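You operate a simulated robot arm through the tools that you are given. There is no shell and no other tool.

You are at the controls of a simulated robot arm. One attempt, no reset.

TASK
Uncover the dial, free the turntable, turn the ring to its high spot and lock it.
Fine: The rag goes back on top of the high rack.
Where things are to end (x, y in the base frame): rag within 0.06 m of [0.62, 0.64].

The check looks at the end state, three seconds after you hand in, the way a careful person would. Anything else that was tipped, shoved, dropped, spilled or broken makes it a failure.

THE ROBOT
A 7-joint arm with a two-finger gripper, fixed in place. Base frame: the origin is at the foot of the arm, x ahead of it, y to its left, z up; the work surface is at about z = 0.791. Readings come in m, rad, newtons and seconds.
With the tool pointing down near the work surface it reaches from about 0.28 to 0.78 m from the base axis. Its first joint turns from -2.897 to 2.897 rad. Payload 2.45 kg.
Tool frame: the origin (TCP) lies between the finger pads and is the grasp point; the fingertips stand 0.027 m ahead of it; z points along the fingers, y is the line along which they close. Largest opening 0.08 m; the body of the gripper starts 0.054 m behind the TCP.
Orientation is that of the tool frame in the base frame, as [roll, pitch, yaw] about the fixed x, y, z axes, in that order (R = Rz(yaw) Ry(pitch) Rx(roll)). With the fingers straight down and closing along the base's y, the tool's x points along the base's -x, its y along +y and its z along -z.

THE INTERFACE
- The arm moves only by the tool step_arm. Its argument "plan" is a list of rows, each a list of 7 numbers: the opening, from 0 (shut) to 1 (fully open), then the shift along the tool's x, y, z in units of 150 mm (1.0 is 150 mm), then the turn, a rotation vector about the tool's x, y, z in units of 45 degrees (1.0 is 45 degrees). In form: [[jaw, x, y, z, ax, ay, az], ...]. A call has 1 to 20 rows; each row is the pose to reach, as a shift and turn from the pose commanded when the call began, along the tool's axes at that moment. A call with a number of a shift or a turn outside -1 to 1 is refused whole. Each row takes 0.2 s and may step no farther than 0.05 m and 0.15 rad from the row before; otherwise, or with a gripper value out of range, the whole call is refused. Where a pose cannot be reached the arm comes as near as it can. A force on the tool above 60 N (or 10 N above the force at the start of the call, whichever is more), or a blocked arm, ends the call early, and 0.2 s more pass. The fingers move at their own pace (about 0.153 m/s each) and stop on an object; they squeeze with about 39 N. The grip force told is the motor's: it shows also when the fingers shut on nothing. Time passes only in rows, and 0.2 s behind the last, so rows that repeat a pose let the fingers close. The reply holds the time, the measured pose of the TCP, the force on the tool along the base axes, the opening and the grip force, in the units named above and with some noise, with the torque about the TCP (base axes, N m) and any sound that the robot's microphone picked up, and new pictures: "pictures" is both (left out), scene, wrist or none.
- Cameras (640 x 400 px; columns grow to the right, rows downward): "scene" is fixed at [0.0523, -0.5, 1.4753]; the picture's right is [0.66, -0.75, 0.00], its down [-0.27, -0.24, -0.93] and it looks along [0.70, 0.61, -0.36] (base axes); focal length 346 px, centre (320, 200). "wrist" rides on the gripper at [0.063, 0.013, -0.079] in the tool frame; the picture's right is [-0.19, 0.98, 0.00], its down [-0.72, -0.14, -0.68] and it looks along [-0.67, -0.13, 0.73] (tool axes); focal length 226 px, centre (320, 200). There is no depth. A picture from a camera that has moved, and an enlarged one, comes with that camera's place and axes in the base frame and with its lens.
- raise_lower(by): slides the trunk up (or, below 0, down) by that many m; the arm rides with it, the base frame stays. It gives what a move gives, with no picture.
- enlarge(camera, box): a new picture of the part [left, top, right, bottom] of that camera's present view, enlarged. No time passes.
- close_job(): hands the job in; it is judged then, once.

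Places have to be worked out from the pictures, the camera data and where the tool is seen. Open the gripper and draw the arm clear of the work before you hand the job in, unless the task says otherwise.

The tools are called after "Call:" as a command line: name --pt "numbers of a row" for each row, then --argument value for the rest, lists and objects as JSON in quotes. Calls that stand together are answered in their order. step_arm: Moves the arm, as the interface text tells. Its arguments: {"type":"object","properties":{"plan":{"type":"array","items":{"type":"array","items":{"type":"number"}}},"pictures":{"type":"string","enum":["both","scene","wrist","none"]}},"required":["plan"]} The other tools are called the same way: raise_lower (by) slides the trunk up or down; enlarge (camera, box) takes an enlarged picture of a part of a camera's view; close_job () hands the job in.

At the start:

```text
time_s: 0.0
tool_pos: [0.4947, 0.1554, 1.3115]
orientation: [3.142, 0.001, -3.141]
contact_force: [0.6, -0.4, 0.0]
torque: [-0.01, 0.01, 0.05]
opening: 0.08
gripper_force: 0.0
trunk travel left (down, up): [-0.25, 0.29]
```

scene: 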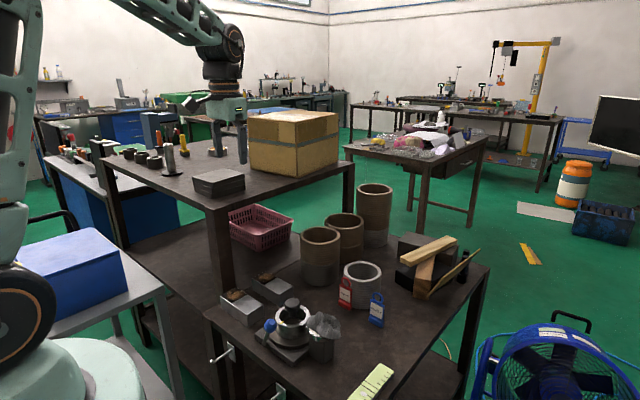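
wrist: 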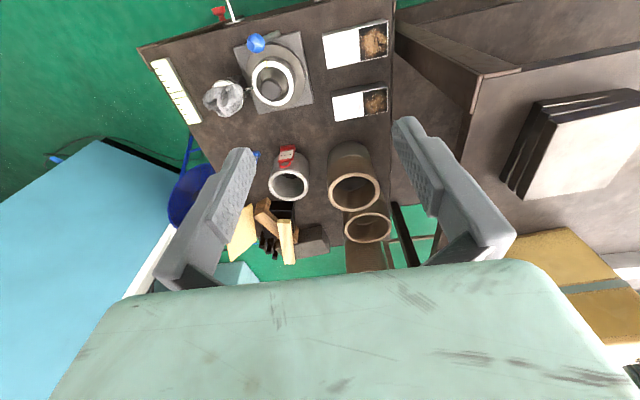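

The pictures show a workbench with a turntable device (blue-knobbed lever, ring, rag on something), and a high rack at the left. I'll take enlarged pictures to see the details first.

Call:
enlarge --camera "scene" --box '[200, 250, 420, 390]'

Call:
enlarge --camera "wrist" --box '[140, 10, 400, 170]'

Call:
enlarge --camera "scene" --box '[100, 90, 380, 260]'

```text
2.86 times, centred on (310, 320) of scene
camera zoom: at [0.0523, -0.5, 1.4753], right [0.66, -0.75, 0.0], down [-0.27, -0.24, -0.93], along [0.7, 0.61, -0.36], focal length 989 px, centre (349, -143)
```

zoom: 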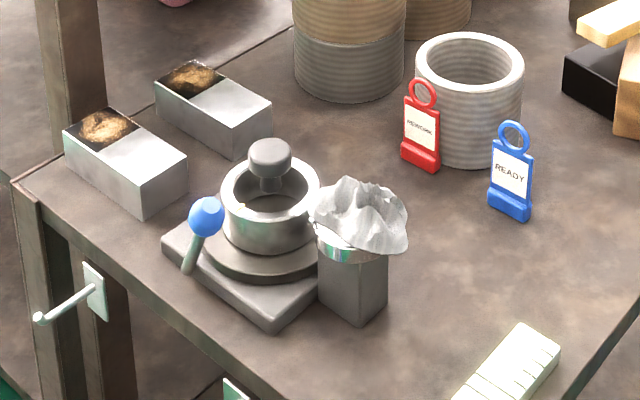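

```text
2.46 times, centred on (270, 90) of wrist
camera zoom: at [0.4312, 0.1687, 1.3918], right [0.19, 0.98, 0.0], down [0.72, -0.14, 0.68], along [0.67, -0.13, -0.73], focal length 556 px, centre (443, 471)
```

zoom: 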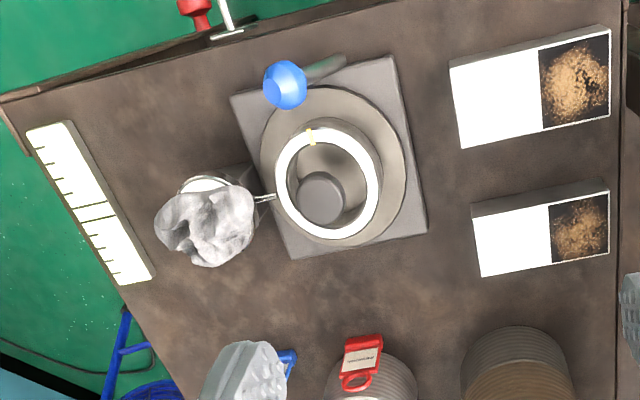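

```text
2.29 times, centred on (240, 175) of scene
camera zoom: at [0.0523, -0.5, 1.4753], right [0.66, -0.75, 0.0], down [-0.27, -0.24, -0.93], along [0.7, 0.61, -0.36], focal length 792 px, centre (503, 257)
```

zoom: 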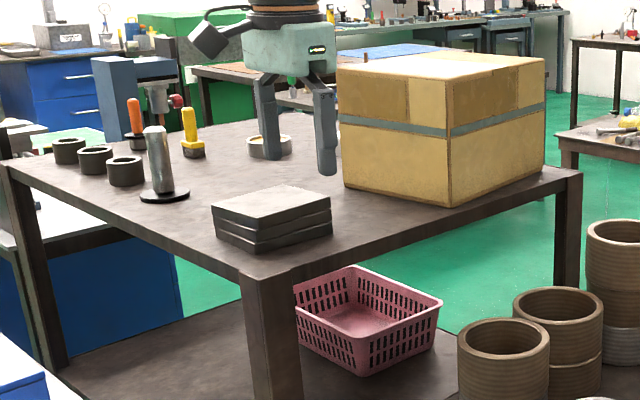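

The ring top is about (0.56, 0.04, 0.854) and the rag about (0.563, −0.066, 0.889), sitting on the dial stand. I'll lower the tool toward the rag for a closer look.

Call:
step_arm --pt "1 0.04 -0.17 0.24 0 0 0" --pt "1 0.08 -0.34 0.48 0 0 0" --pt "1 0.12 -0.51 0.72 0 0 0" --pt "1 0.15 -0.68 0.97 0 0 0" --pt "1 0.15 -0.68 0.97 0 0 0" --pictures "wrist"

```text
time_s: 1.2
tool_pos: [0.4708, 0.0541, 1.1647]
orientation: [-3.141, 0.001, 3.139]
contact_force: [0.4, -0.1, 1.0]
torque: [0.0, -0.03, -0.04]
opening: 0.0801
gripper_force: 0.0
trunk travel left (down, up): [-0.25, 0.29]
camera wrist: at [0.4069, 0.0667, 1.2452], right [0.19, 0.98, 0.0], down [0.72, -0.14, 0.68], along [0.67, -0.13, -0.73], focal length 226 px, centre (320, 200)
```

wrist: 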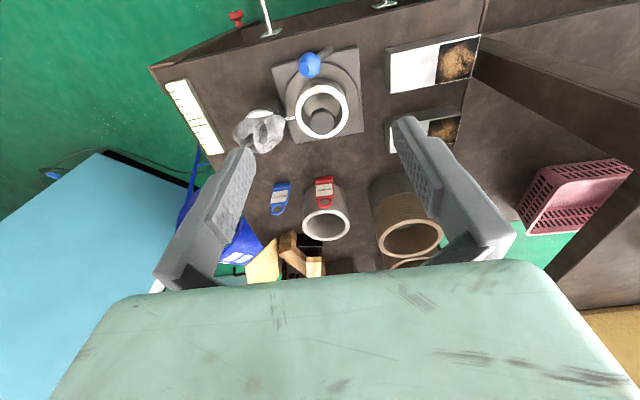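

The view is wide; I'll go lower and a bit back and right to view the rag and dial closely.

Call:
step_arm --pt "1 0.05 -0.19 0.22 0 0 0" --pt "1 0.1 -0.38 0.45 0 0 0" --pt "1 0.15 -0.57 0.67 0 0 0" --pt "1 0.2 -0.77 0.9 0 0 0" --pt "1 0.2 -0.77 0.9 0 0 0" --pictures "both"

Call:
enlarge --camera "wrist" --box '[200, 20, 440, 170]'

Call:
enlarge --camera "scene" --box '[250, 270, 370, 370]'

```text
time_s: 2.4
tool_pos: [0.4402, -0.0617, 1.029]
orientation: [-3.141, -0.001, 3.139]
contact_force: [0.4, 0.1, 0.4]
torque: [-0.01, -0.01, -0.02]
opening: 0.0798
gripper_force: 0.1
trunk travel left (down, up): [-0.25, 0.29]
camera wrist: at [0.3764, -0.0492, 1.1105], right [0.19, 0.98, 0.0], down [0.72, -0.14, 0.68], along [0.67, -0.13, -0.73], focal length 226 px, centre (320, 200)
```

scene: 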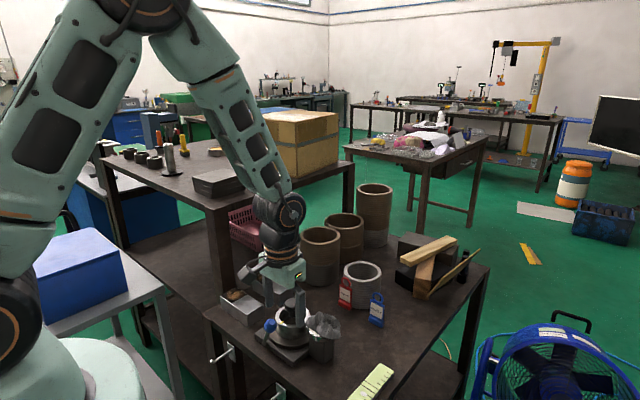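
wrist: 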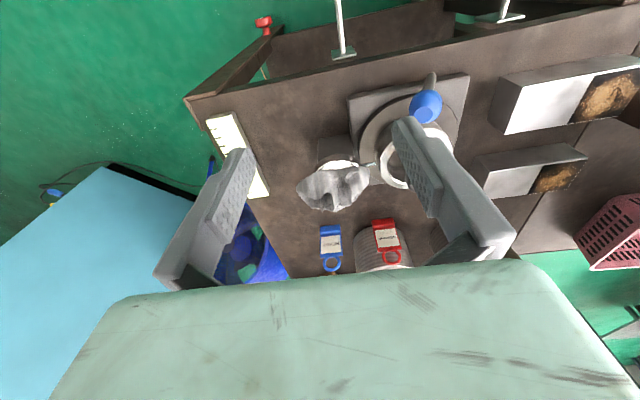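

```text
2.67 times, centred on (320, 95) of wrist
camera zoom: at [0.3764, -0.0492, 1.1105], right [0.19, 0.98, 0.0], down [0.72, -0.14, 0.68], along [0.67, -0.13, -0.73], focal length 603 px, centre (320, 480)
```

zoom: 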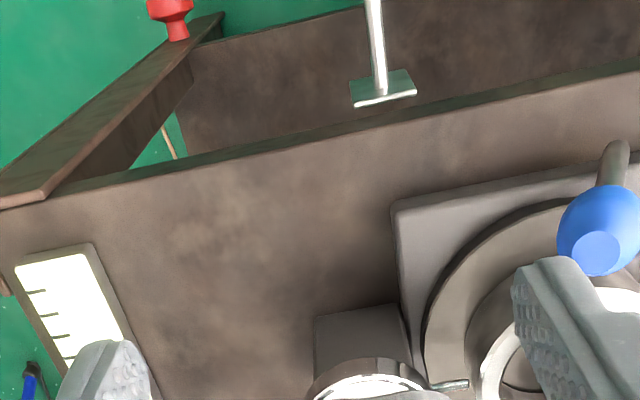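

```text
4.00 times, centred on (310, 320) of scene
camera zoom: at [0.0523, -0.5, 1.4753], right [0.66, -0.75, 0.0], down [-0.27, -0.24, -0.93], along [0.7, 0.61, -0.36], focal length 1385 px, centre (360, -280)
```

zoom: 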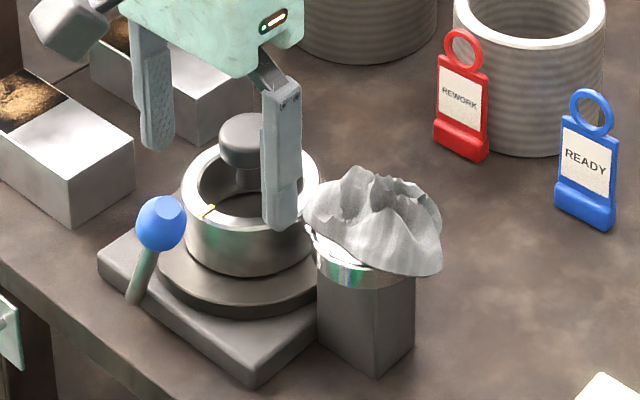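

The rag is a crumpled form capping the dial; the stand is just right of the ring, with the stylus touching the ring's side. I'll enlarge the wrist view on the rag.

Call:
enlarge --camera "wrist" --box '[270, 120, 430, 220]'

```text
4.00 times, centred on (350, 170) of wrist
camera zoom: at [0.3764, -0.0492, 1.1105], right [0.19, 0.98, 0.0], down [0.72, -0.14, 0.68], along [0.67, -0.13, -0.73], focal length 904 px, centre (200, 320)
```

zoom: 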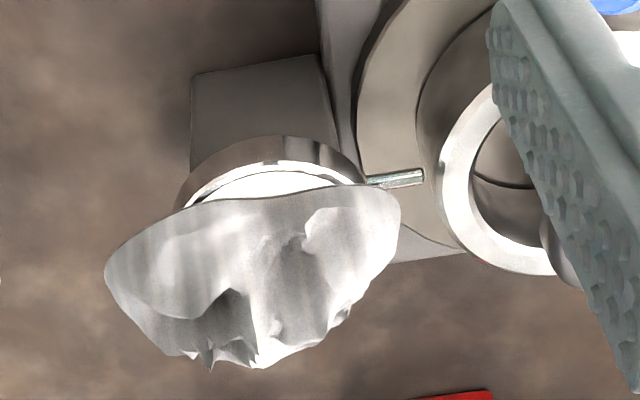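

I want a straight-down look at the rag, so I'll move over it and tilt the tool about its y-axis until the camera looks vertically.

Call:
step_arm --pt "1 -0.13 -0.02 0 0 0.15 0" --pt "1 -0.27 -0.04 0 0 0.31 0" --pt "1 -0.41 -0.07 0 0 0.47 0" --pt "1 -0.55 -0.1 0 0 0.63 0" --pt "1 -0.69 -0.12 0 0 0.79 0" --pt "1 -0.82 -0.14 0 0 0.946 0" --pt "1 -0.82 -0.14 0 0 0.946 0" --pictures "wrist"

Call:
enlarge --camera "wrist" --box '[200, 100, 440, 250]'

```text
time_s: 4.0
tool_pos: [0.5652, -0.081, 1.032]
orientation: [3.141, -0.744, 3.14]
contact_force: [0.4, -0.4, -0.1]
torque: [-0.02, 0.0, -0.02]
opening: 0.0801
gripper_force: 0.1
trunk travel left (down, up): [-0.25, 0.29]
camera wrist: at [0.5714, -0.0686, 1.1344], right [0.14, 0.98, -0.13], down [0.99, -0.14, 0.01], along [0.0, -0.13, -0.99], focal length 226 px, centre (320, 200)
```

wrist: 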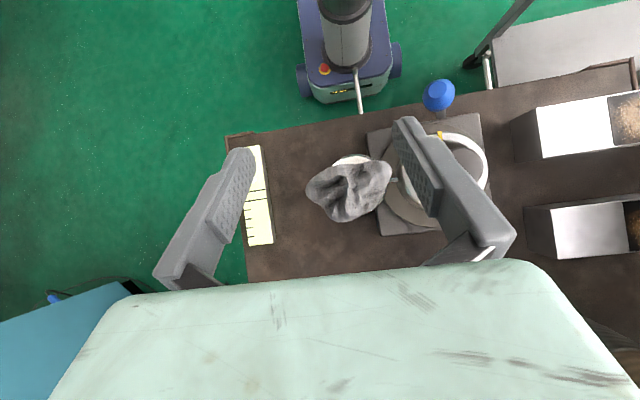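

```text
2.67 times, centred on (320, 175) of wrist
camera zoom: at [0.5714, -0.0686, 1.1344], right [0.14, 0.98, -0.13], down [0.99, -0.14, 0.01], along [0.0, -0.13, -0.99], focal length 603 px, centre (320, 267)
```

zoom: 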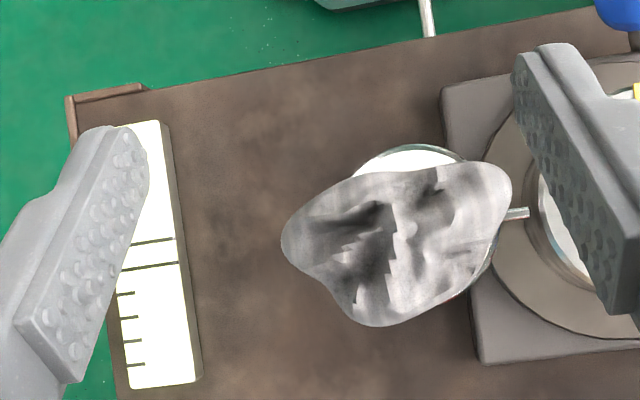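

The straight-down view is clear: the rag spans about x 0.537–0.60, y −0.117…−0.02 with the dial under its front-centre. I'll bring the tool upright, then yaw it so the fingers close along base x across the rag's narrow side.

Call:
step_arm --pt "1 0 0 0 0 -0.16 0" --pt "1 0 0 0 0 -0.32 0" --pt "1 0 0 0 0 -0.48 0" --pt "1 0 0 0 0 -0.64 0" --pt "1 0 0 0 0 -0.8 0" --pt "1 0 0 0 0 -0.946 0" --pt "1 0 0 0 0 -0.946 0" --pictures "none"

Call:
step_arm --pt "1 0 0 0 0 0 -0.18" --pt "1 0 0 0 0 0 -0.36" --pt "1 0 0 0 0 0 -0.54" --pt "1 0 0 0 0 0 -0.72" --pt "1 0 0 0 0 0 -0.9" --pictures "none"

Call:
step_arm --pt "1 0 0 0 0 0 -0.18" --pt "1 0 0 0 0 0 -0.36" --pt "1 0 0 0 0 0 -0.54" --pt "1 0 0 0 0 0 -0.72" --pt "1 0 0 0 0 0 -0.92" --pt "1 0 0 0 0 0 -0.92" --pictures "both"

```text
time_s: 5.6
tool_pos: [0.5666, -0.0826, 1.0305]
orientation: [3.142, -0.001, 3.141]
contact_force: [-0.6, 0.6, -0.6]
torque: [0.04, -0.01, 0.02]
opening: 0.0799
gripper_force: 0.1
trunk travel left (down, up): [-0.25, 0.29]
```

```text
time_s: 6.8
tool_pos: [0.5652, -0.0831, 1.0307]
orientation: [-3.141, 0.0, -2.432]
contact_force: [0.6, -0.5, -0.1]
torque: [0.01, -0.05, 0.01]
opening: 0.0801
gripper_force: 0.1
trunk travel left (down, up): [-0.25, 0.29]
```

```text
refused: row 5 steps farther than a row can; nothing moved
```

Yaw is at −2.43; the second yaw's last step was too large, so I repeat it with even steps.

Call:
step_arm --pt "1 0 0 0 0 0 -0.18" --pt "1 0 0 0 0 0 -0.36" --pt "1 0 0 0 0 0 -0.54" --pt "1 0 0 0 0 0 -0.72" --pt "1 0 0 0 0 0 -0.9" --pt "1 0 0 0 0 0 -0.92" --pictures "both"

Call:
enlarge --camera "wrist" --box '[220, 80, 420, 230]'

```text
time_s: 8.2
tool_pos: [0.565, -0.0826, 1.0306]
orientation: [3.141, -0.002, -1.711]
contact_force: [-0.2, -0.8, 0.3]
torque: [0.0, -0.01, 0.01]
opening: 0.0798
gripper_force: 0.0
trunk travel left (down, up): [-0.25, 0.29]
camera wrist: at [0.5438, -0.1433, 1.1116], right [-0.94, 0.33, 0.0], down [0.24, 0.69, 0.68], along [0.22, 0.64, -0.73], focal length 226 px, centre (320, 200)
```

scene: 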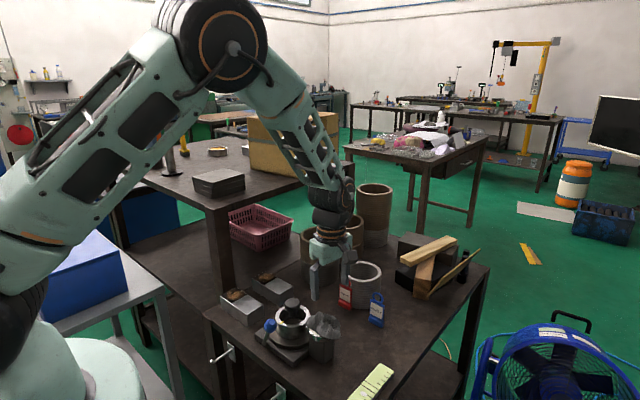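
wrist: 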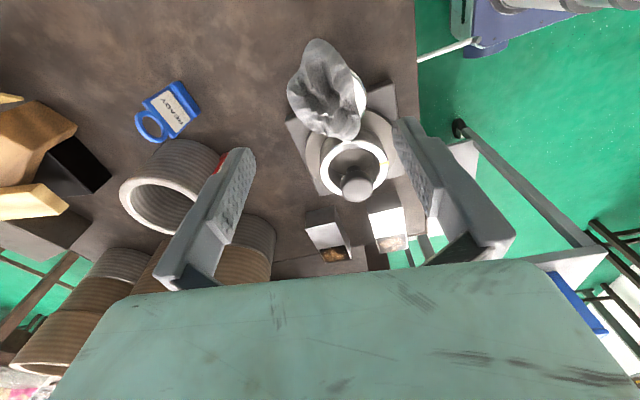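

```text
2.67 times, centred on (320, 155) of wrist
camera zoom: at [0.5438, -0.1433, 1.1116], right [-0.94, 0.33, 0.0], down [0.24, 0.69, 0.68], along [0.22, 0.64, -0.73], focal length 603 px, centre (320, 320)
```

zoom: 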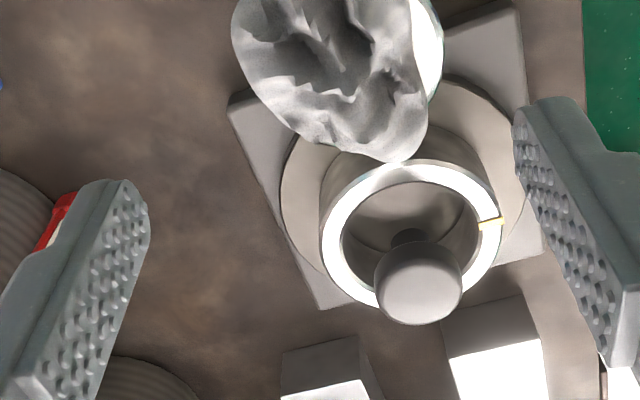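

The fingers now close along base x. I'll come down over the rag to about z = 0.935 with the fingers open and check clearance.

Call:
step_arm --pt "1 -0.03 0 0.2 0 0 0" --pt "1 -0.064 0 0.42 0 0 0" --pt "1 -0.064 0 0.64 0 0 0" --pt "1 -0.064 0 0.64 0 0 0" --pictures "both"

Call:
enlarge --camera "scene" --box '[270, 250, 390, 350]'

Call:
enlarge --camera "wrist" --box '[200, 60, 440, 260]'

```text
time_s: 9.2
tool_pos: [0.5665, -0.0743, 0.9357]
orientation: [-3.141, -0.002, -1.711]
contact_force: [0.3, 0.1, 0.3]
torque: [-0.01, -0.01, 0.0]
opening: 0.08
gripper_force: 0.1
trunk travel left (down, up): [-0.25, 0.29]
camera wrist: at [0.5448, -0.1346, 1.0157], right [-0.94, 0.33, 0.0], down [0.24, 0.69, 0.68], along [0.22, 0.64, -0.73], focal length 226 px, centre (320, 200)
```

scene: 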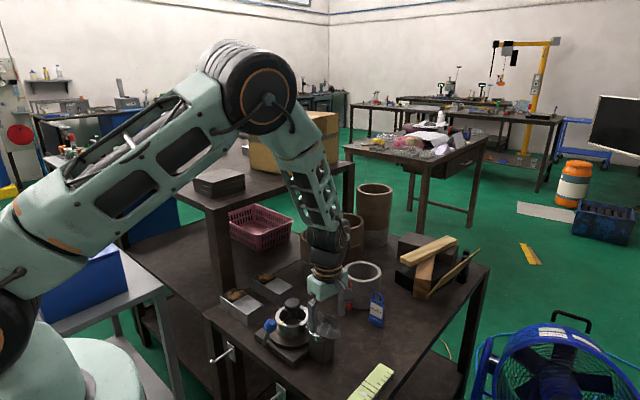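
wrist: 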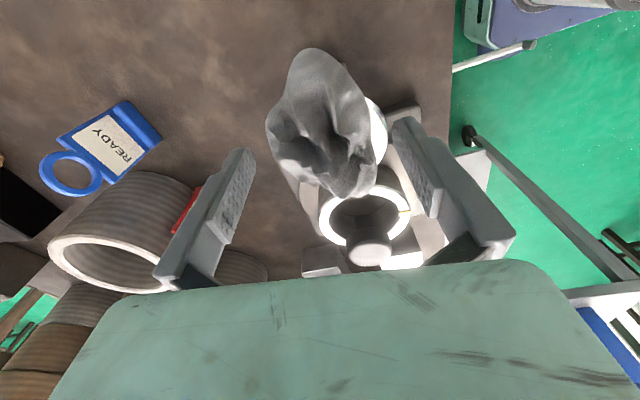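

```text
4.00 times, centred on (330, 300) of scene
camera zoom: at [0.0523, -0.5, 1.4753], right [0.66, -0.75, 0.0], down [-0.27, -0.24, -0.93], along [0.7, 0.61, -0.36], focal length 1385 px, centre (280, -200)
```

zoom: 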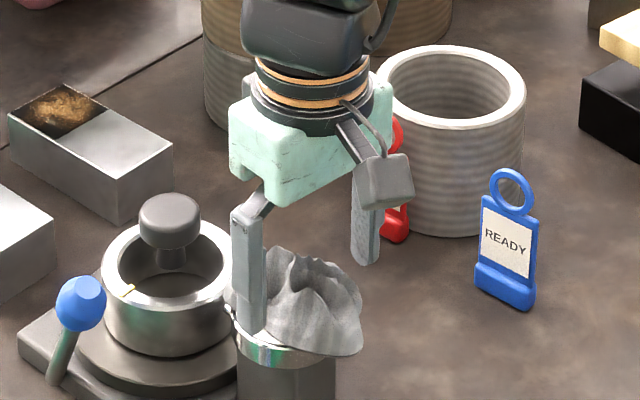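

```text
2.00 times, centred on (320, 160) of wrist
camera zoom: at [0.5448, -0.1346, 1.0157], right [-0.94, 0.33, 0.0], down [0.24, 0.69, 0.68], along [0.22, 0.64, -0.73], focal length 452 px, centre (320, 280)
```

zoom: 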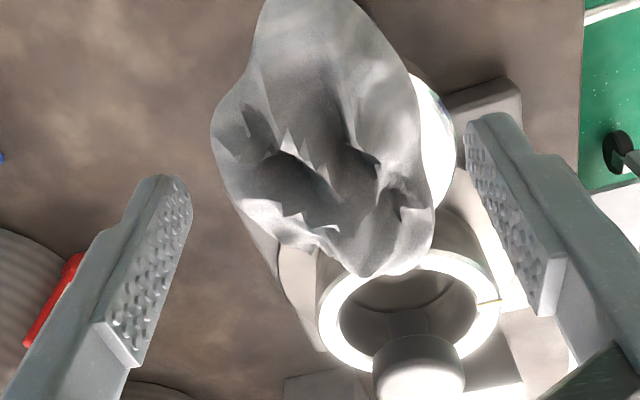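

The rag is well centred between the fingers. I'll descend in small steps to about z = 0.905 and watch the force.

Call:
step_arm --pt "1 0 0 0.08 0 0 0" --pt "1 0 0 0.14 0 0 0" --pt "1 0 0 0.18 0 0 0" --pt "1 0 0 0.2 0 0 0" --pt "1 0 0 0.2 0 0 0" --pictures "both"

Call:
enlarge --camera "scene" --box '[270, 250, 390, 350]'

Call:
enlarge --camera "wrist" --box '[200, 60, 440, 260]'

```text
time_s: 9.9
tool_pos: [0.5635, -0.0728, 0.9188]
orientation: [-3.141, -0.003, -1.712]
contact_force: [-16.3, 2.0, 42.2]
torque: [0.57, 2.14, 0.11]
opening: 0.0731
gripper_force: 0.0
trunk travel left (down, up): [-0.25, 0.29]
stopped in row 3: the force on the tool passed its limit at 72 N (the readings are from after the stop); the commanded pose is now the measured one
camera wrist: at [0.5414, -0.1335, 0.9995], right [-0.94, 0.33, 0.0], down [0.24, 0.69, 0.68], along [0.23, 0.64, -0.73], focal length 226 px, centre (320, 200)
```

scene: 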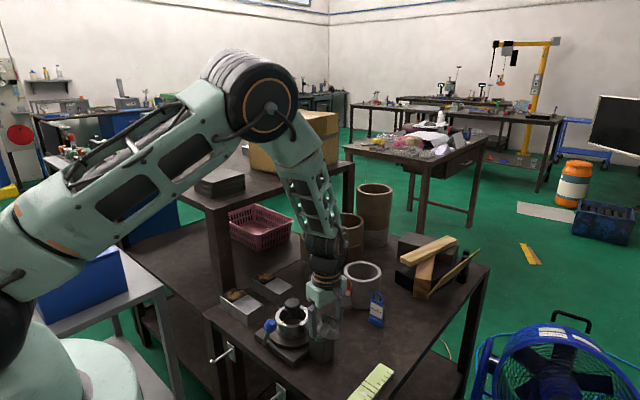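
wrist: 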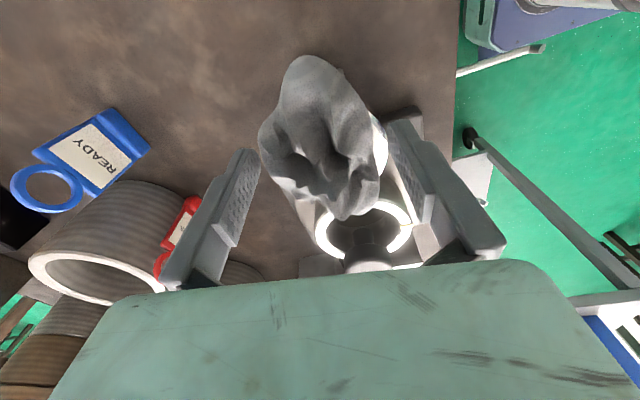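

```text
4.00 times, centred on (330, 300) of scene
camera zoom: at [0.0523, -0.5, 1.4753], right [0.66, -0.75, 0.0], down [-0.27, -0.24, -0.93], along [0.7, 0.61, -0.36], focal length 1385 px, centre (280, -200)
```

zoom: 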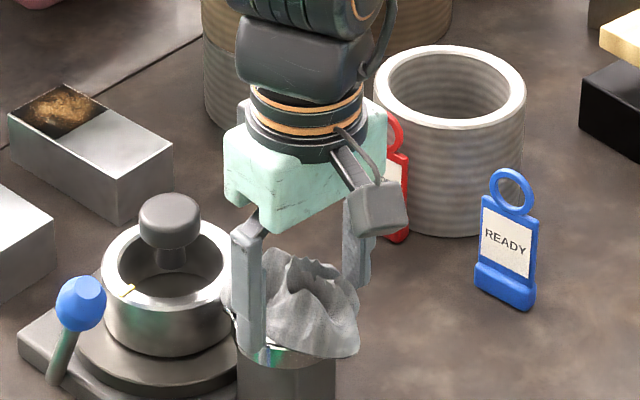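

```text
2.00 times, centred on (320, 160) of wrist
camera zoom: at [0.5414, -0.1335, 0.9995], right [-0.94, 0.33, 0.0], down [0.24, 0.69, 0.68], along [0.23, 0.64, -0.73], focal length 452 px, centre (320, 280)
```

zoom: 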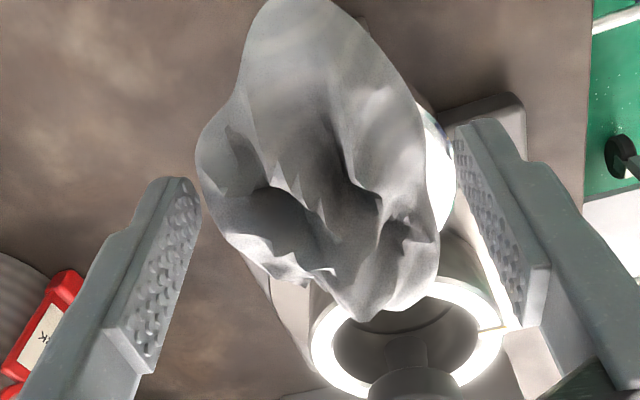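

A finger touched the dial's rim (dial top is about z = 0.891), so I back off a few mm, shift slightly +x to centre on the rag's ridge and check that the force vanishes.

Call:
step_arm --pt "1 0 0 -0.06 0 0 0" --pt "1 -0.02 -0.053 -0.06 0 0 0" --pt "1 -0.02 -0.053 -0.035 0 0 0" --pt "1 -0.02 -0.053 -0.035 0 0 0" --pictures "both"

Call:
enlarge --camera "scene" --box '[270, 250, 390, 350]'

Call:
enlarge --camera "wrist" --box '[200, 60, 440, 260]'

```text
time_s: 10.9
tool_pos: [0.5745, -0.0717, 0.9203]
orientation: [3.14, -0.003, -1.714]
contact_force: [-4.5, 1.9, 14.3]
torque: [0.26, 0.69, -0.04]
opening: 0.0773
gripper_force: 0.0
trunk travel left (down, up): [-0.25, 0.29]
camera wrist: at [0.5526, -0.1317, 1.0008], right [-0.94, 0.33, 0.0], down [0.24, 0.69, 0.68], along [0.22, 0.64, -0.73], focal length 226 px, centre (320, 200)
```

scene: 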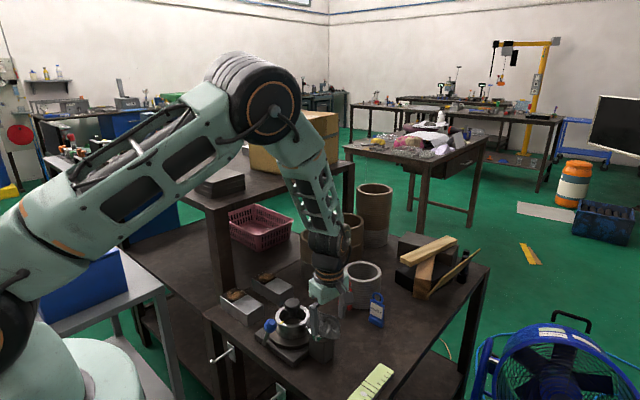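
wrist: 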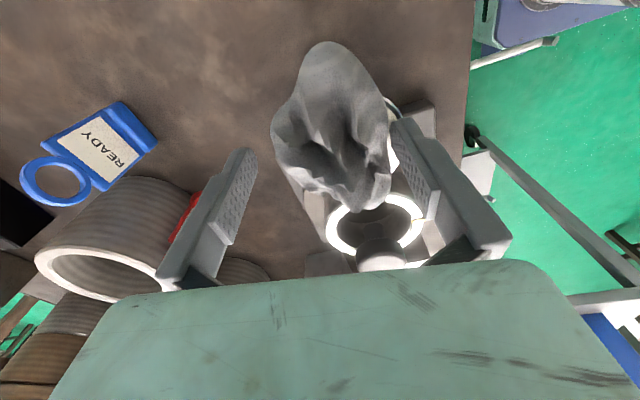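

```text
4.00 times, centred on (330, 300) of scene
camera zoom: at [0.0523, -0.5, 1.4753], right [0.66, -0.75, 0.0], down [-0.27, -0.24, -0.93], along [0.7, 0.61, -0.36], focal length 1385 px, centre (280, -200)
```

zoom: 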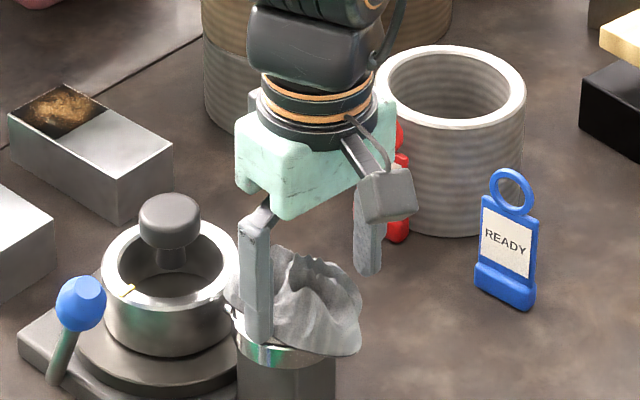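

```text
2.00 times, centred on (320, 160) of wrist
camera zoom: at [0.5526, -0.1317, 1.0008], right [-0.94, 0.33, 0.0], down [0.24, 0.69, 0.68], along [0.22, 0.64, -0.73], focal length 452 px, centre (320, 280)
```

zoom: 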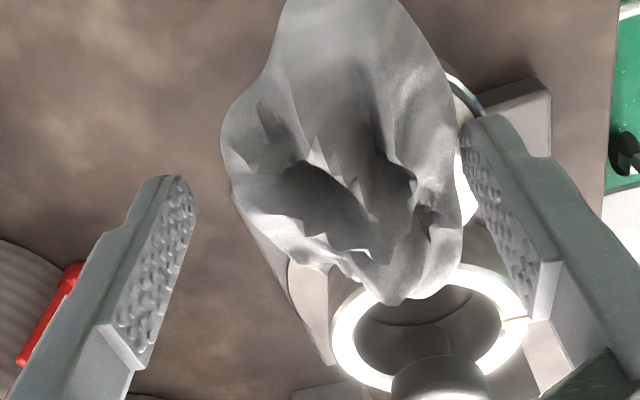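

Still a light rim touch; I'll lift 2 mm more, recentre 3 mm and close the fingers on the rag.

Call:
step_arm --pt "1 0 0.02 -0.016 0 0 0" --pt "0.6 0 0.02 -0.016 0 0 0" --pt "0.3 0 0.02 -0.016 0 0 0" --pt "0 0 0.02 -0.016 0 0 0" --pt "0 0 0.02 -0.016 0 0 0" --pictures "wrist"

Call:
enlarge --camera "scene" --box '[270, 250, 390, 350]'

Call:
enlarge --camera "wrist" --box '[200, 60, 440, 260]'

```text
time_s: 12.1
tool_pos: [0.5722, -0.0705, 0.9217]
orientation: [3.139, -0.002, -1.714]
contact_force: [-0.2, 0.3, 0.5]
torque: [-0.01, 0.01, 0.0]
opening: 0.0599
gripper_force: 39.4
trunk travel left (down, up): [-0.25, 0.29]
camera wrist: at [0.5506, -0.1317, 1.0025], right [-0.94, 0.33, 0.0], down [0.24, 0.69, 0.68], along [0.22, 0.64, -0.73], focal length 226 px, centre (320, 200)
```

wrist: 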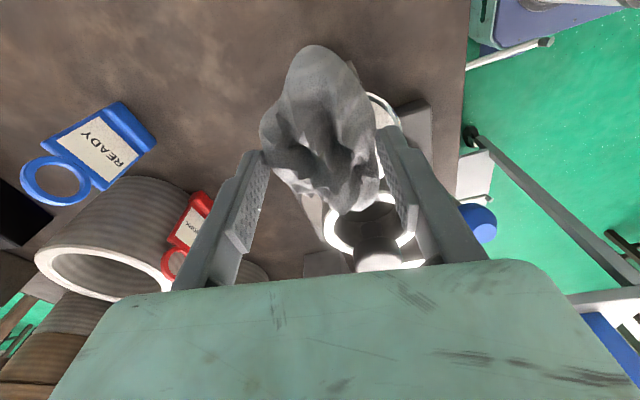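

```text
4.00 times, centred on (330, 300) of scene
camera zoom: at [0.0523, -0.5, 1.4753], right [0.66, -0.75, 0.0], down [-0.27, -0.24, -0.93], along [0.7, 0.61, -0.36], focal length 1385 px, centre (280, -200)
```

zoom: 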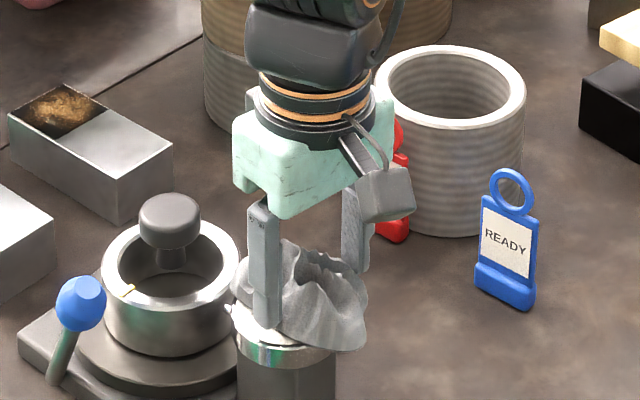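

```text
2.00 times, centred on (320, 160) of wrist
camera zoom: at [0.5506, -0.1317, 1.0025], right [-0.94, 0.33, 0.0], down [0.24, 0.69, 0.68], along [0.22, 0.64, -0.73], focal length 452 px, centre (320, 280)
```

zoom: 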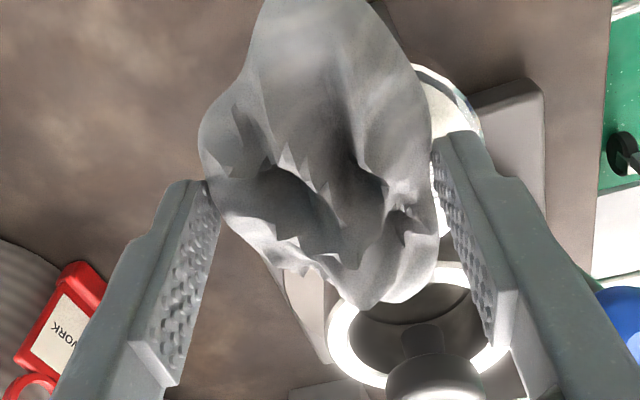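

The fingers stopped on the rag at 60 mm with full grip. I'll lift straight up and see whether it comes along.

Call:
step_arm --pt "0 0 0 -0.1 0 0 0" --pt "0 0 0 -0.3 0 0 0" --pt "0 0 0 -0.6 0 0 0" --pt "0 0 0 -0.9 0 0 0" --pt "0 0 0 -0.9 0 0 0" --pictures "both"

Call:
enlarge --camera "scene" --box '[250, 200, 400, 360]'

```text
time_s: 13.3
tool_pos: [0.5725, -0.0707, 1.057]
orientation: [3.138, -0.003, -1.713]
contact_force: [-0.3, -0.2, -0.8]
torque: [-0.01, -0.02, -0.01]
opening: 0.0001
gripper_force: 30.2
trunk travel left (down, up): [-0.25, 0.29]
camera wrist: at [0.5502, -0.1317, 1.1382], right [-0.94, 0.33, 0.0], down [0.24, 0.69, 0.68], along [0.22, 0.64, -0.73], focal length 226 px, centre (320, 200)
```

scene: 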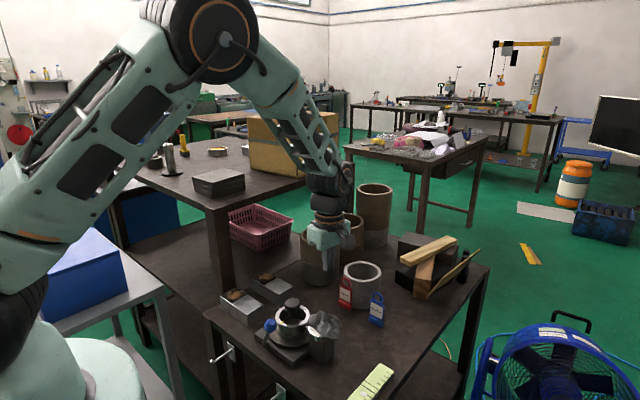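
wrist: 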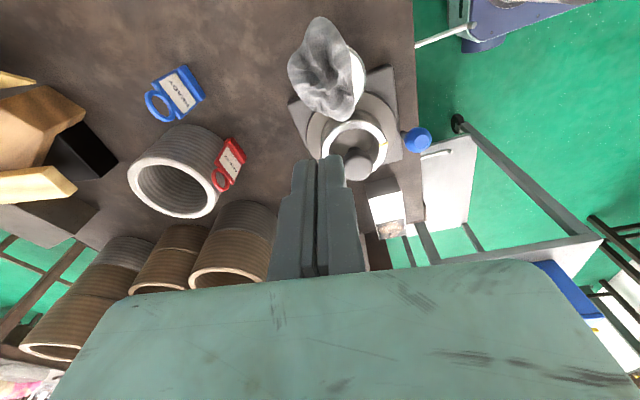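

```text
2.50 times, centred on (325, 280) of scene
camera zoom: at [0.0523, -0.5, 1.4753], right [0.66, -0.75, 0.0], down [-0.27, -0.24, -0.93], along [0.7, 0.61, -0.36], focal length 866 px, centre (308, 0)
```

zoom: 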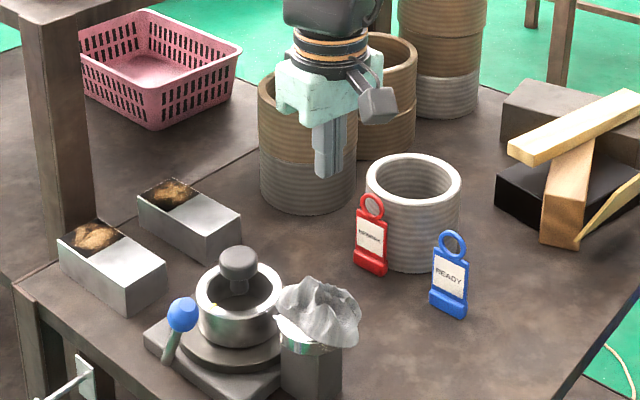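

The grip slipped off upward; the rag is still on the dial, slightly shifted. I'll look at it again, more closely.

Call:
enlarge --camera "wrist" --box '[270, 0, 430, 120]'

Call:
enlarge --camera "scene" --box '[295, 295, 365, 365]'

```text
3.33 times, centred on (350, 60) of wrist
camera zoom: at [0.5502, -0.1317, 1.1382], right [-0.94, 0.33, 0.0], down [0.24, 0.69, 0.68], along [0.22, 0.64, -0.73], focal length 754 px, centre (220, 667)
```

zoom: 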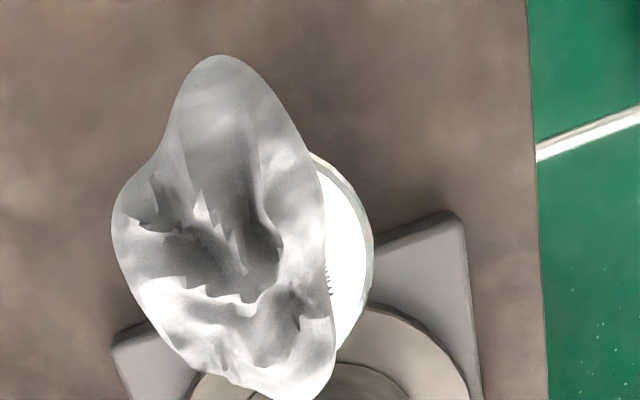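

```text
5.71 times, centred on (330, 330) of scene
camera zoom: at [0.0523, -0.5, 1.4753], right [0.66, -0.75, 0.0], down [-0.27, -0.24, -0.93], along [0.7, 0.61, -0.36], focal length 1979 px, centre (263, -543)
```

zoom: 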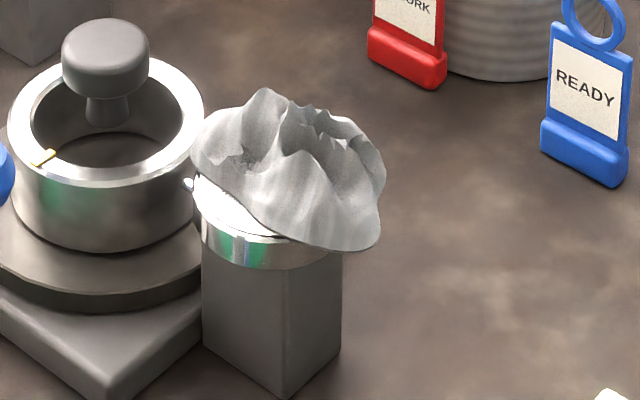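

After the slip, the rag now has straight, parallel front/rear edges (x ≈ 0.540 and 0.598, y from −0.09 to −0.05), with the rear overhanging the dial. I'll square the yaw, then tilt ~15° so the rear finger can reach lower, under the overhanging edge, while the front finger stays above the dial.

Call:
step_arm --pt "1 0 0 0 0 0 -0.181" --pt "1 0 0 0 0 0 -0.181" --pictures "none"

Call:
step_arm --pt "1 0 -0.01 0.24 -0.11 0 0" --pt "1 0 -0.02 0.48 -0.22 0 0" --pt "1 0 -0.023 0.713 -0.333 0 0" --pt "1 0 -0.023 0.713 -0.333 0 0" --pictures "both"

Call:
enlarge --camera "scene" --box '[270, 250, 390, 350]'

Call:
enlarge --camera "wrist" --box '[200, 60, 440, 260]'

```text
time_s: 13.9
tool_pos: [0.5716, -0.0701, 1.0567]
orientation: [3.138, 0.0, -1.57]
contact_force: [-0.6, -0.1, 0.3]
torque: [0.01, 0.0, 0.02]
opening: 0.0798
gripper_force: 0.0
trunk travel left (down, up): [-0.25, 0.29]
```

```text
time_s: 14.9
tool_pos: [0.5757, -0.0707, 0.95]
orientation: [2.877, -0.002, -1.571]
contact_force: [-0.1, -0.3, 0.1]
torque: [-0.02, 0.03, 0.02]
opening: 0.08
gripper_force: 0.0
trunk travel left (down, up): [-0.25, 0.29]
camera wrist: at [0.5831, -0.1347, 1.031], right [-0.95, 0.19, 0.26], down [0.32, 0.72, 0.62], along [-0.06, 0.67, -0.74], focal length 226 px, centre (320, 200)
```

scene: 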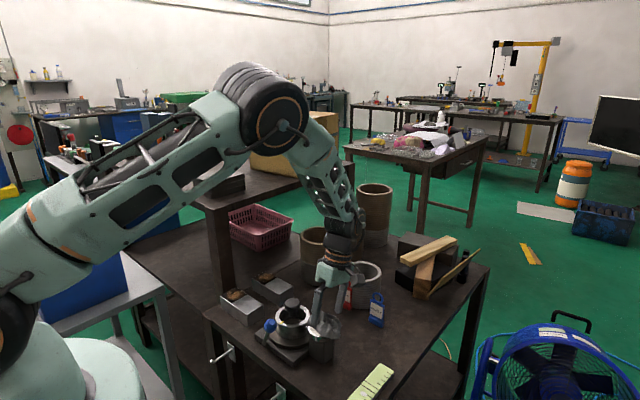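
wrist: 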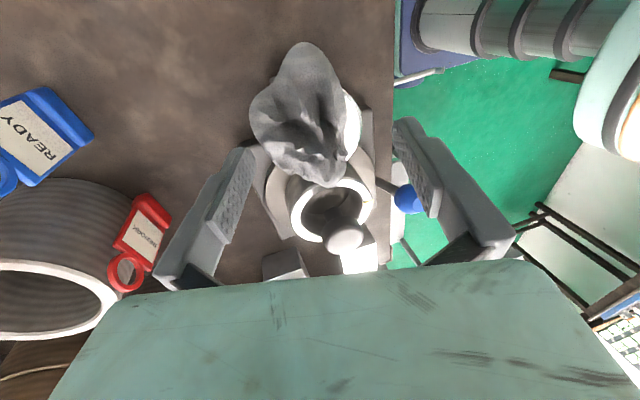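

```text
4.00 times, centred on (330, 300) of scene
camera zoom: at [0.0523, -0.5, 1.4753], right [0.66, -0.75, 0.0], down [-0.27, -0.24, -0.93], along [0.7, 0.61, -0.36], focal length 1385 px, centre (280, -200)
```

zoom: 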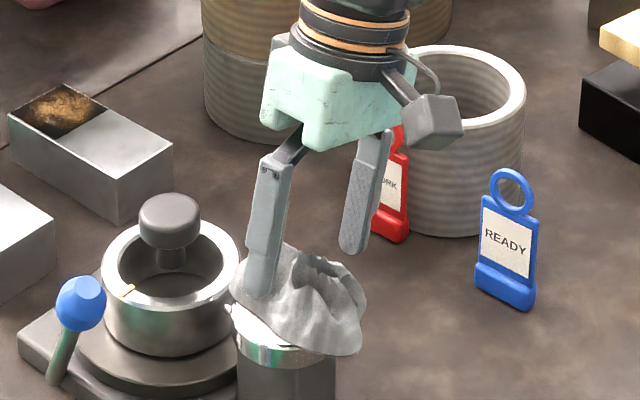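

```text
2.00 times, centred on (320, 160) of wrist
camera zoom: at [0.5831, -0.1347, 1.031], right [-0.95, 0.19, 0.26], down [0.32, 0.72, 0.62], along [-0.06, 0.67, -0.74], focal length 452 px, centre (320, 280)
```

zoom: 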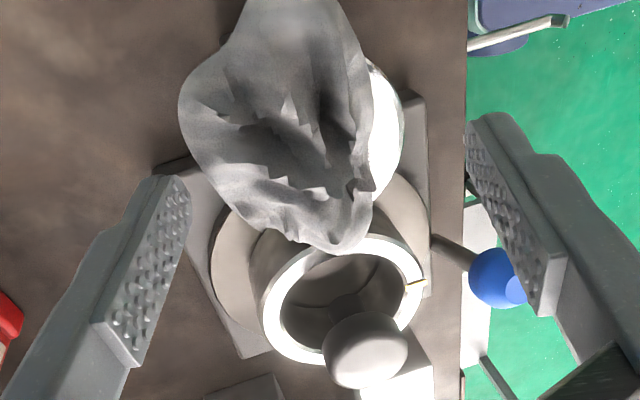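

Geometry agrees: going straight down 37 mm centres the rag between the tilted fingers. I'll descend carefully.

Call:
step_arm --pt "1 0 -0.02 0.07 0 0 0" --pt "1 0 -0.04 0.14 0 0 0" --pt "1 0 -0.055 0.2 0 0 0" --pt "1 0 -0.062 0.228 0 0 0" --pt "1 0 -0.062 0.228 0 0 0" --pictures "wrist"

Call:
enlarge --camera "scene" --box '[270, 250, 390, 350]'

Call:
enlarge --camera "wrist" --box '[200, 60, 440, 260]'

```text
time_s: 16.1
tool_pos: [0.5752, -0.071, 0.914]
orientation: [2.877, -0.002, -1.571]
contact_force: [0.3, 0.2, -0.3]
torque: [0.0, -0.02, 0.02]
opening: 0.0799
gripper_force: 0.0
trunk travel left (down, up): [-0.25, 0.29]
camera wrist: at [0.5838, -0.1345, 0.9957], right [-0.95, 0.19, 0.26], down [0.32, 0.72, 0.62], along [-0.06, 0.67, -0.74], focal length 226 px, centre (320, 200)
```

wrist: 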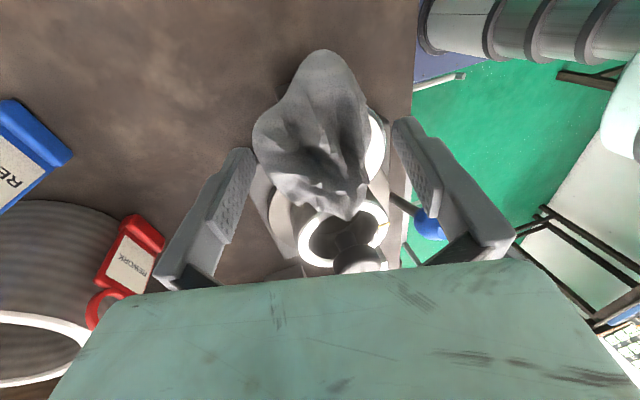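

```text
4.00 times, centred on (330, 300) of scene
camera zoom: at [0.0523, -0.5, 1.4753], right [0.66, -0.75, 0.0], down [-0.27, -0.24, -0.93], along [0.7, 0.61, -0.36], focal length 1385 px, centre (280, -200)
```

zoom: 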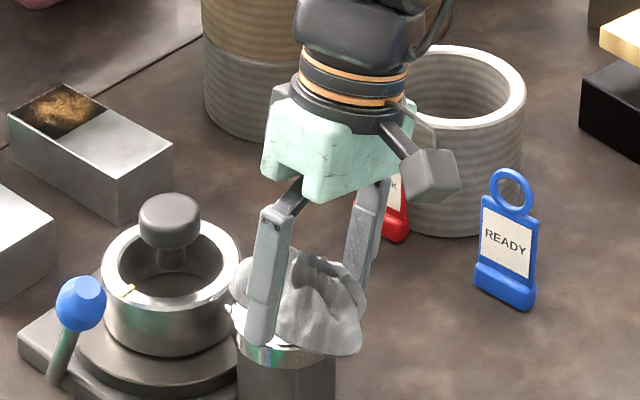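

```text
2.00 times, centred on (320, 160) of wrist
camera zoom: at [0.5838, -0.1345, 0.9957], right [-0.95, 0.19, 0.26], down [0.32, 0.72, 0.62], along [-0.06, 0.67, -0.74], focal length 452 px, centre (320, 280)
```

zoom: 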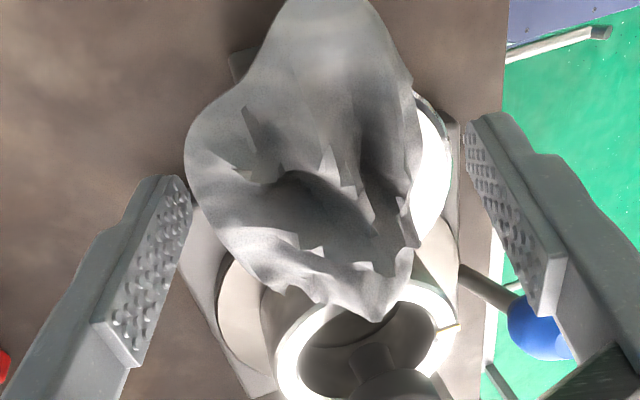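

No contact so far; the rag looks slightly toward the rear finger, so I nudge +4 mm in x, 1.5 mm down, and close.

Call:
step_arm --pt "1 0 -0.028 0.003 0 0 0" --pt "0.7 0 -0.028 0.003 0 0 0" --pt "0.4 0 -0.028 0.003 0 0 0" --pt "0 0 -0.028 0.003 0 0 0" --pt "0 0 -0.028 0.003 0 0 0" --pictures "wrist"

Call:
enlarge --camera "scene" --box '[270, 250, 390, 350]'

Call:
enlarge --camera "wrist" --box '[200, 60, 440, 260]'

```text
time_s: 17.3
tool_pos: [0.5798, -0.071, 0.9124]
orientation: [2.876, -0.003, -1.572]
contact_force: [0.0, -2.6, 4.8]
torque: [0.09, 0.24, 0.11]
opening: 0.0558
gripper_force: 39.4
trunk travel left (down, up): [-0.25, 0.29]
camera wrist: at [0.5876, -0.1347, 0.9945], right [-0.95, 0.19, 0.26], down [0.31, 0.72, 0.62], along [-0.06, 0.67, -0.74], focal length 226 px, centre (320, 200)
```

wrist: 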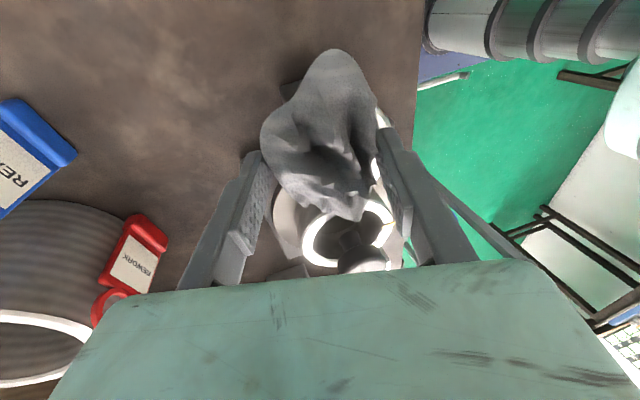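

```text
4.00 times, centred on (330, 300) of scene
camera zoom: at [0.0523, -0.5, 1.4753], right [0.66, -0.75, 0.0], down [-0.27, -0.24, -0.93], along [0.7, 0.61, -0.36], focal length 1385 px, centre (280, -200)
```

zoom: 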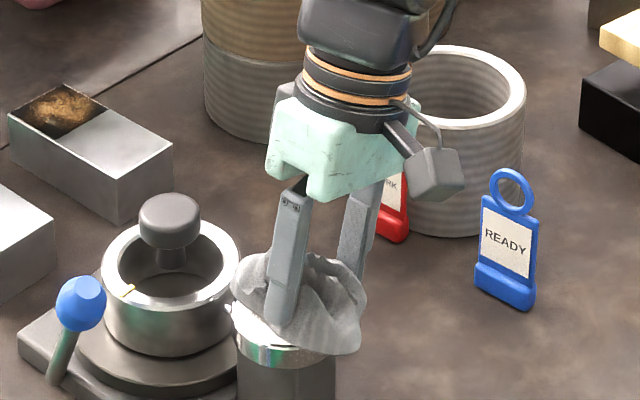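

```text
2.00 times, centred on (320, 160) of wrist
camera zoom: at [0.5876, -0.1347, 0.9945], right [-0.95, 0.19, 0.26], down [0.31, 0.72, 0.62], along [-0.06, 0.67, -0.74], focal length 452 px, centre (320, 280)
```

zoom: 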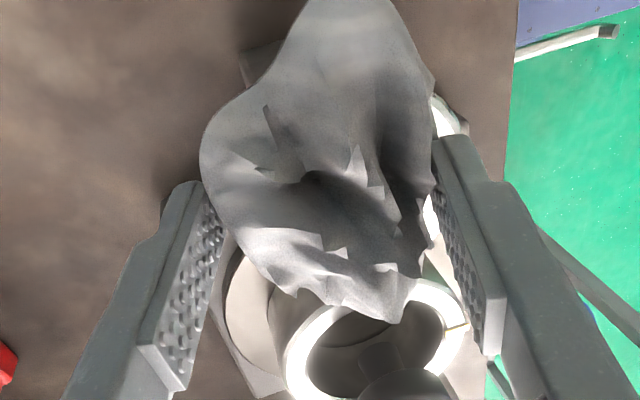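

Holding at 56 mm. I'll lift slowly, first 25 mm, and check the opening.

Call:
step_arm --pt "0 0 0.009 -0.032 0 0 0" --pt "0 0 0.018 -0.064 0 0 0" --pt "0 0 0.027 -0.097 0 0 0" --pt "0 0 0.043 -0.161 0 0 0" --pictures "wrist"

Call:
enlarge --camera "scene" --box '[270, 250, 390, 350]'

```text
time_s: 18.3
tool_pos: [0.5807, -0.0716, 0.9379]
orientation: [2.876, -0.001, -1.571]
contact_force: [-0.1, 0.4, -0.9]
torque: [0.02, -0.02, 0.04]
opening: 0.0504
gripper_force: 39.3
trunk travel left (down, up): [-0.25, 0.29]
camera wrist: at [0.5876, -0.1348, 1.0185], right [-0.95, 0.19, 0.26], down [0.32, 0.72, 0.62], along [-0.06, 0.67, -0.74], focal length 226 px, centre (320, 200)
```

wrist: 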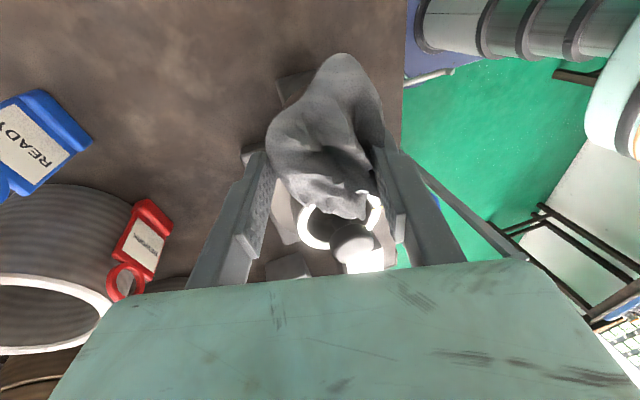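

```text
4.00 times, centred on (330, 300) of scene
camera zoom: at [0.0523, -0.5, 1.4753], right [0.66, -0.75, 0.0], down [-0.27, -0.24, -0.93], along [0.7, 0.61, -0.36], focal length 1385 px, centre (280, -200)
```

zoom: 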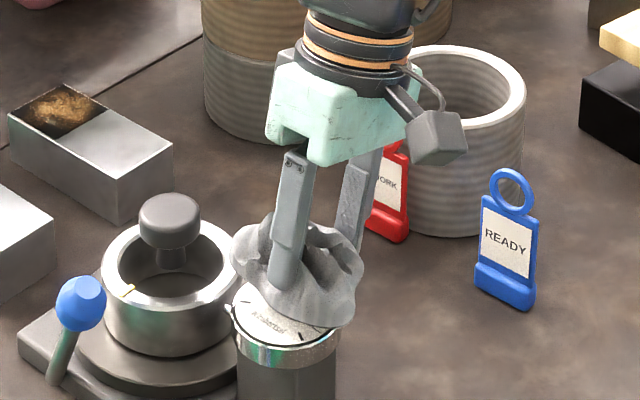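

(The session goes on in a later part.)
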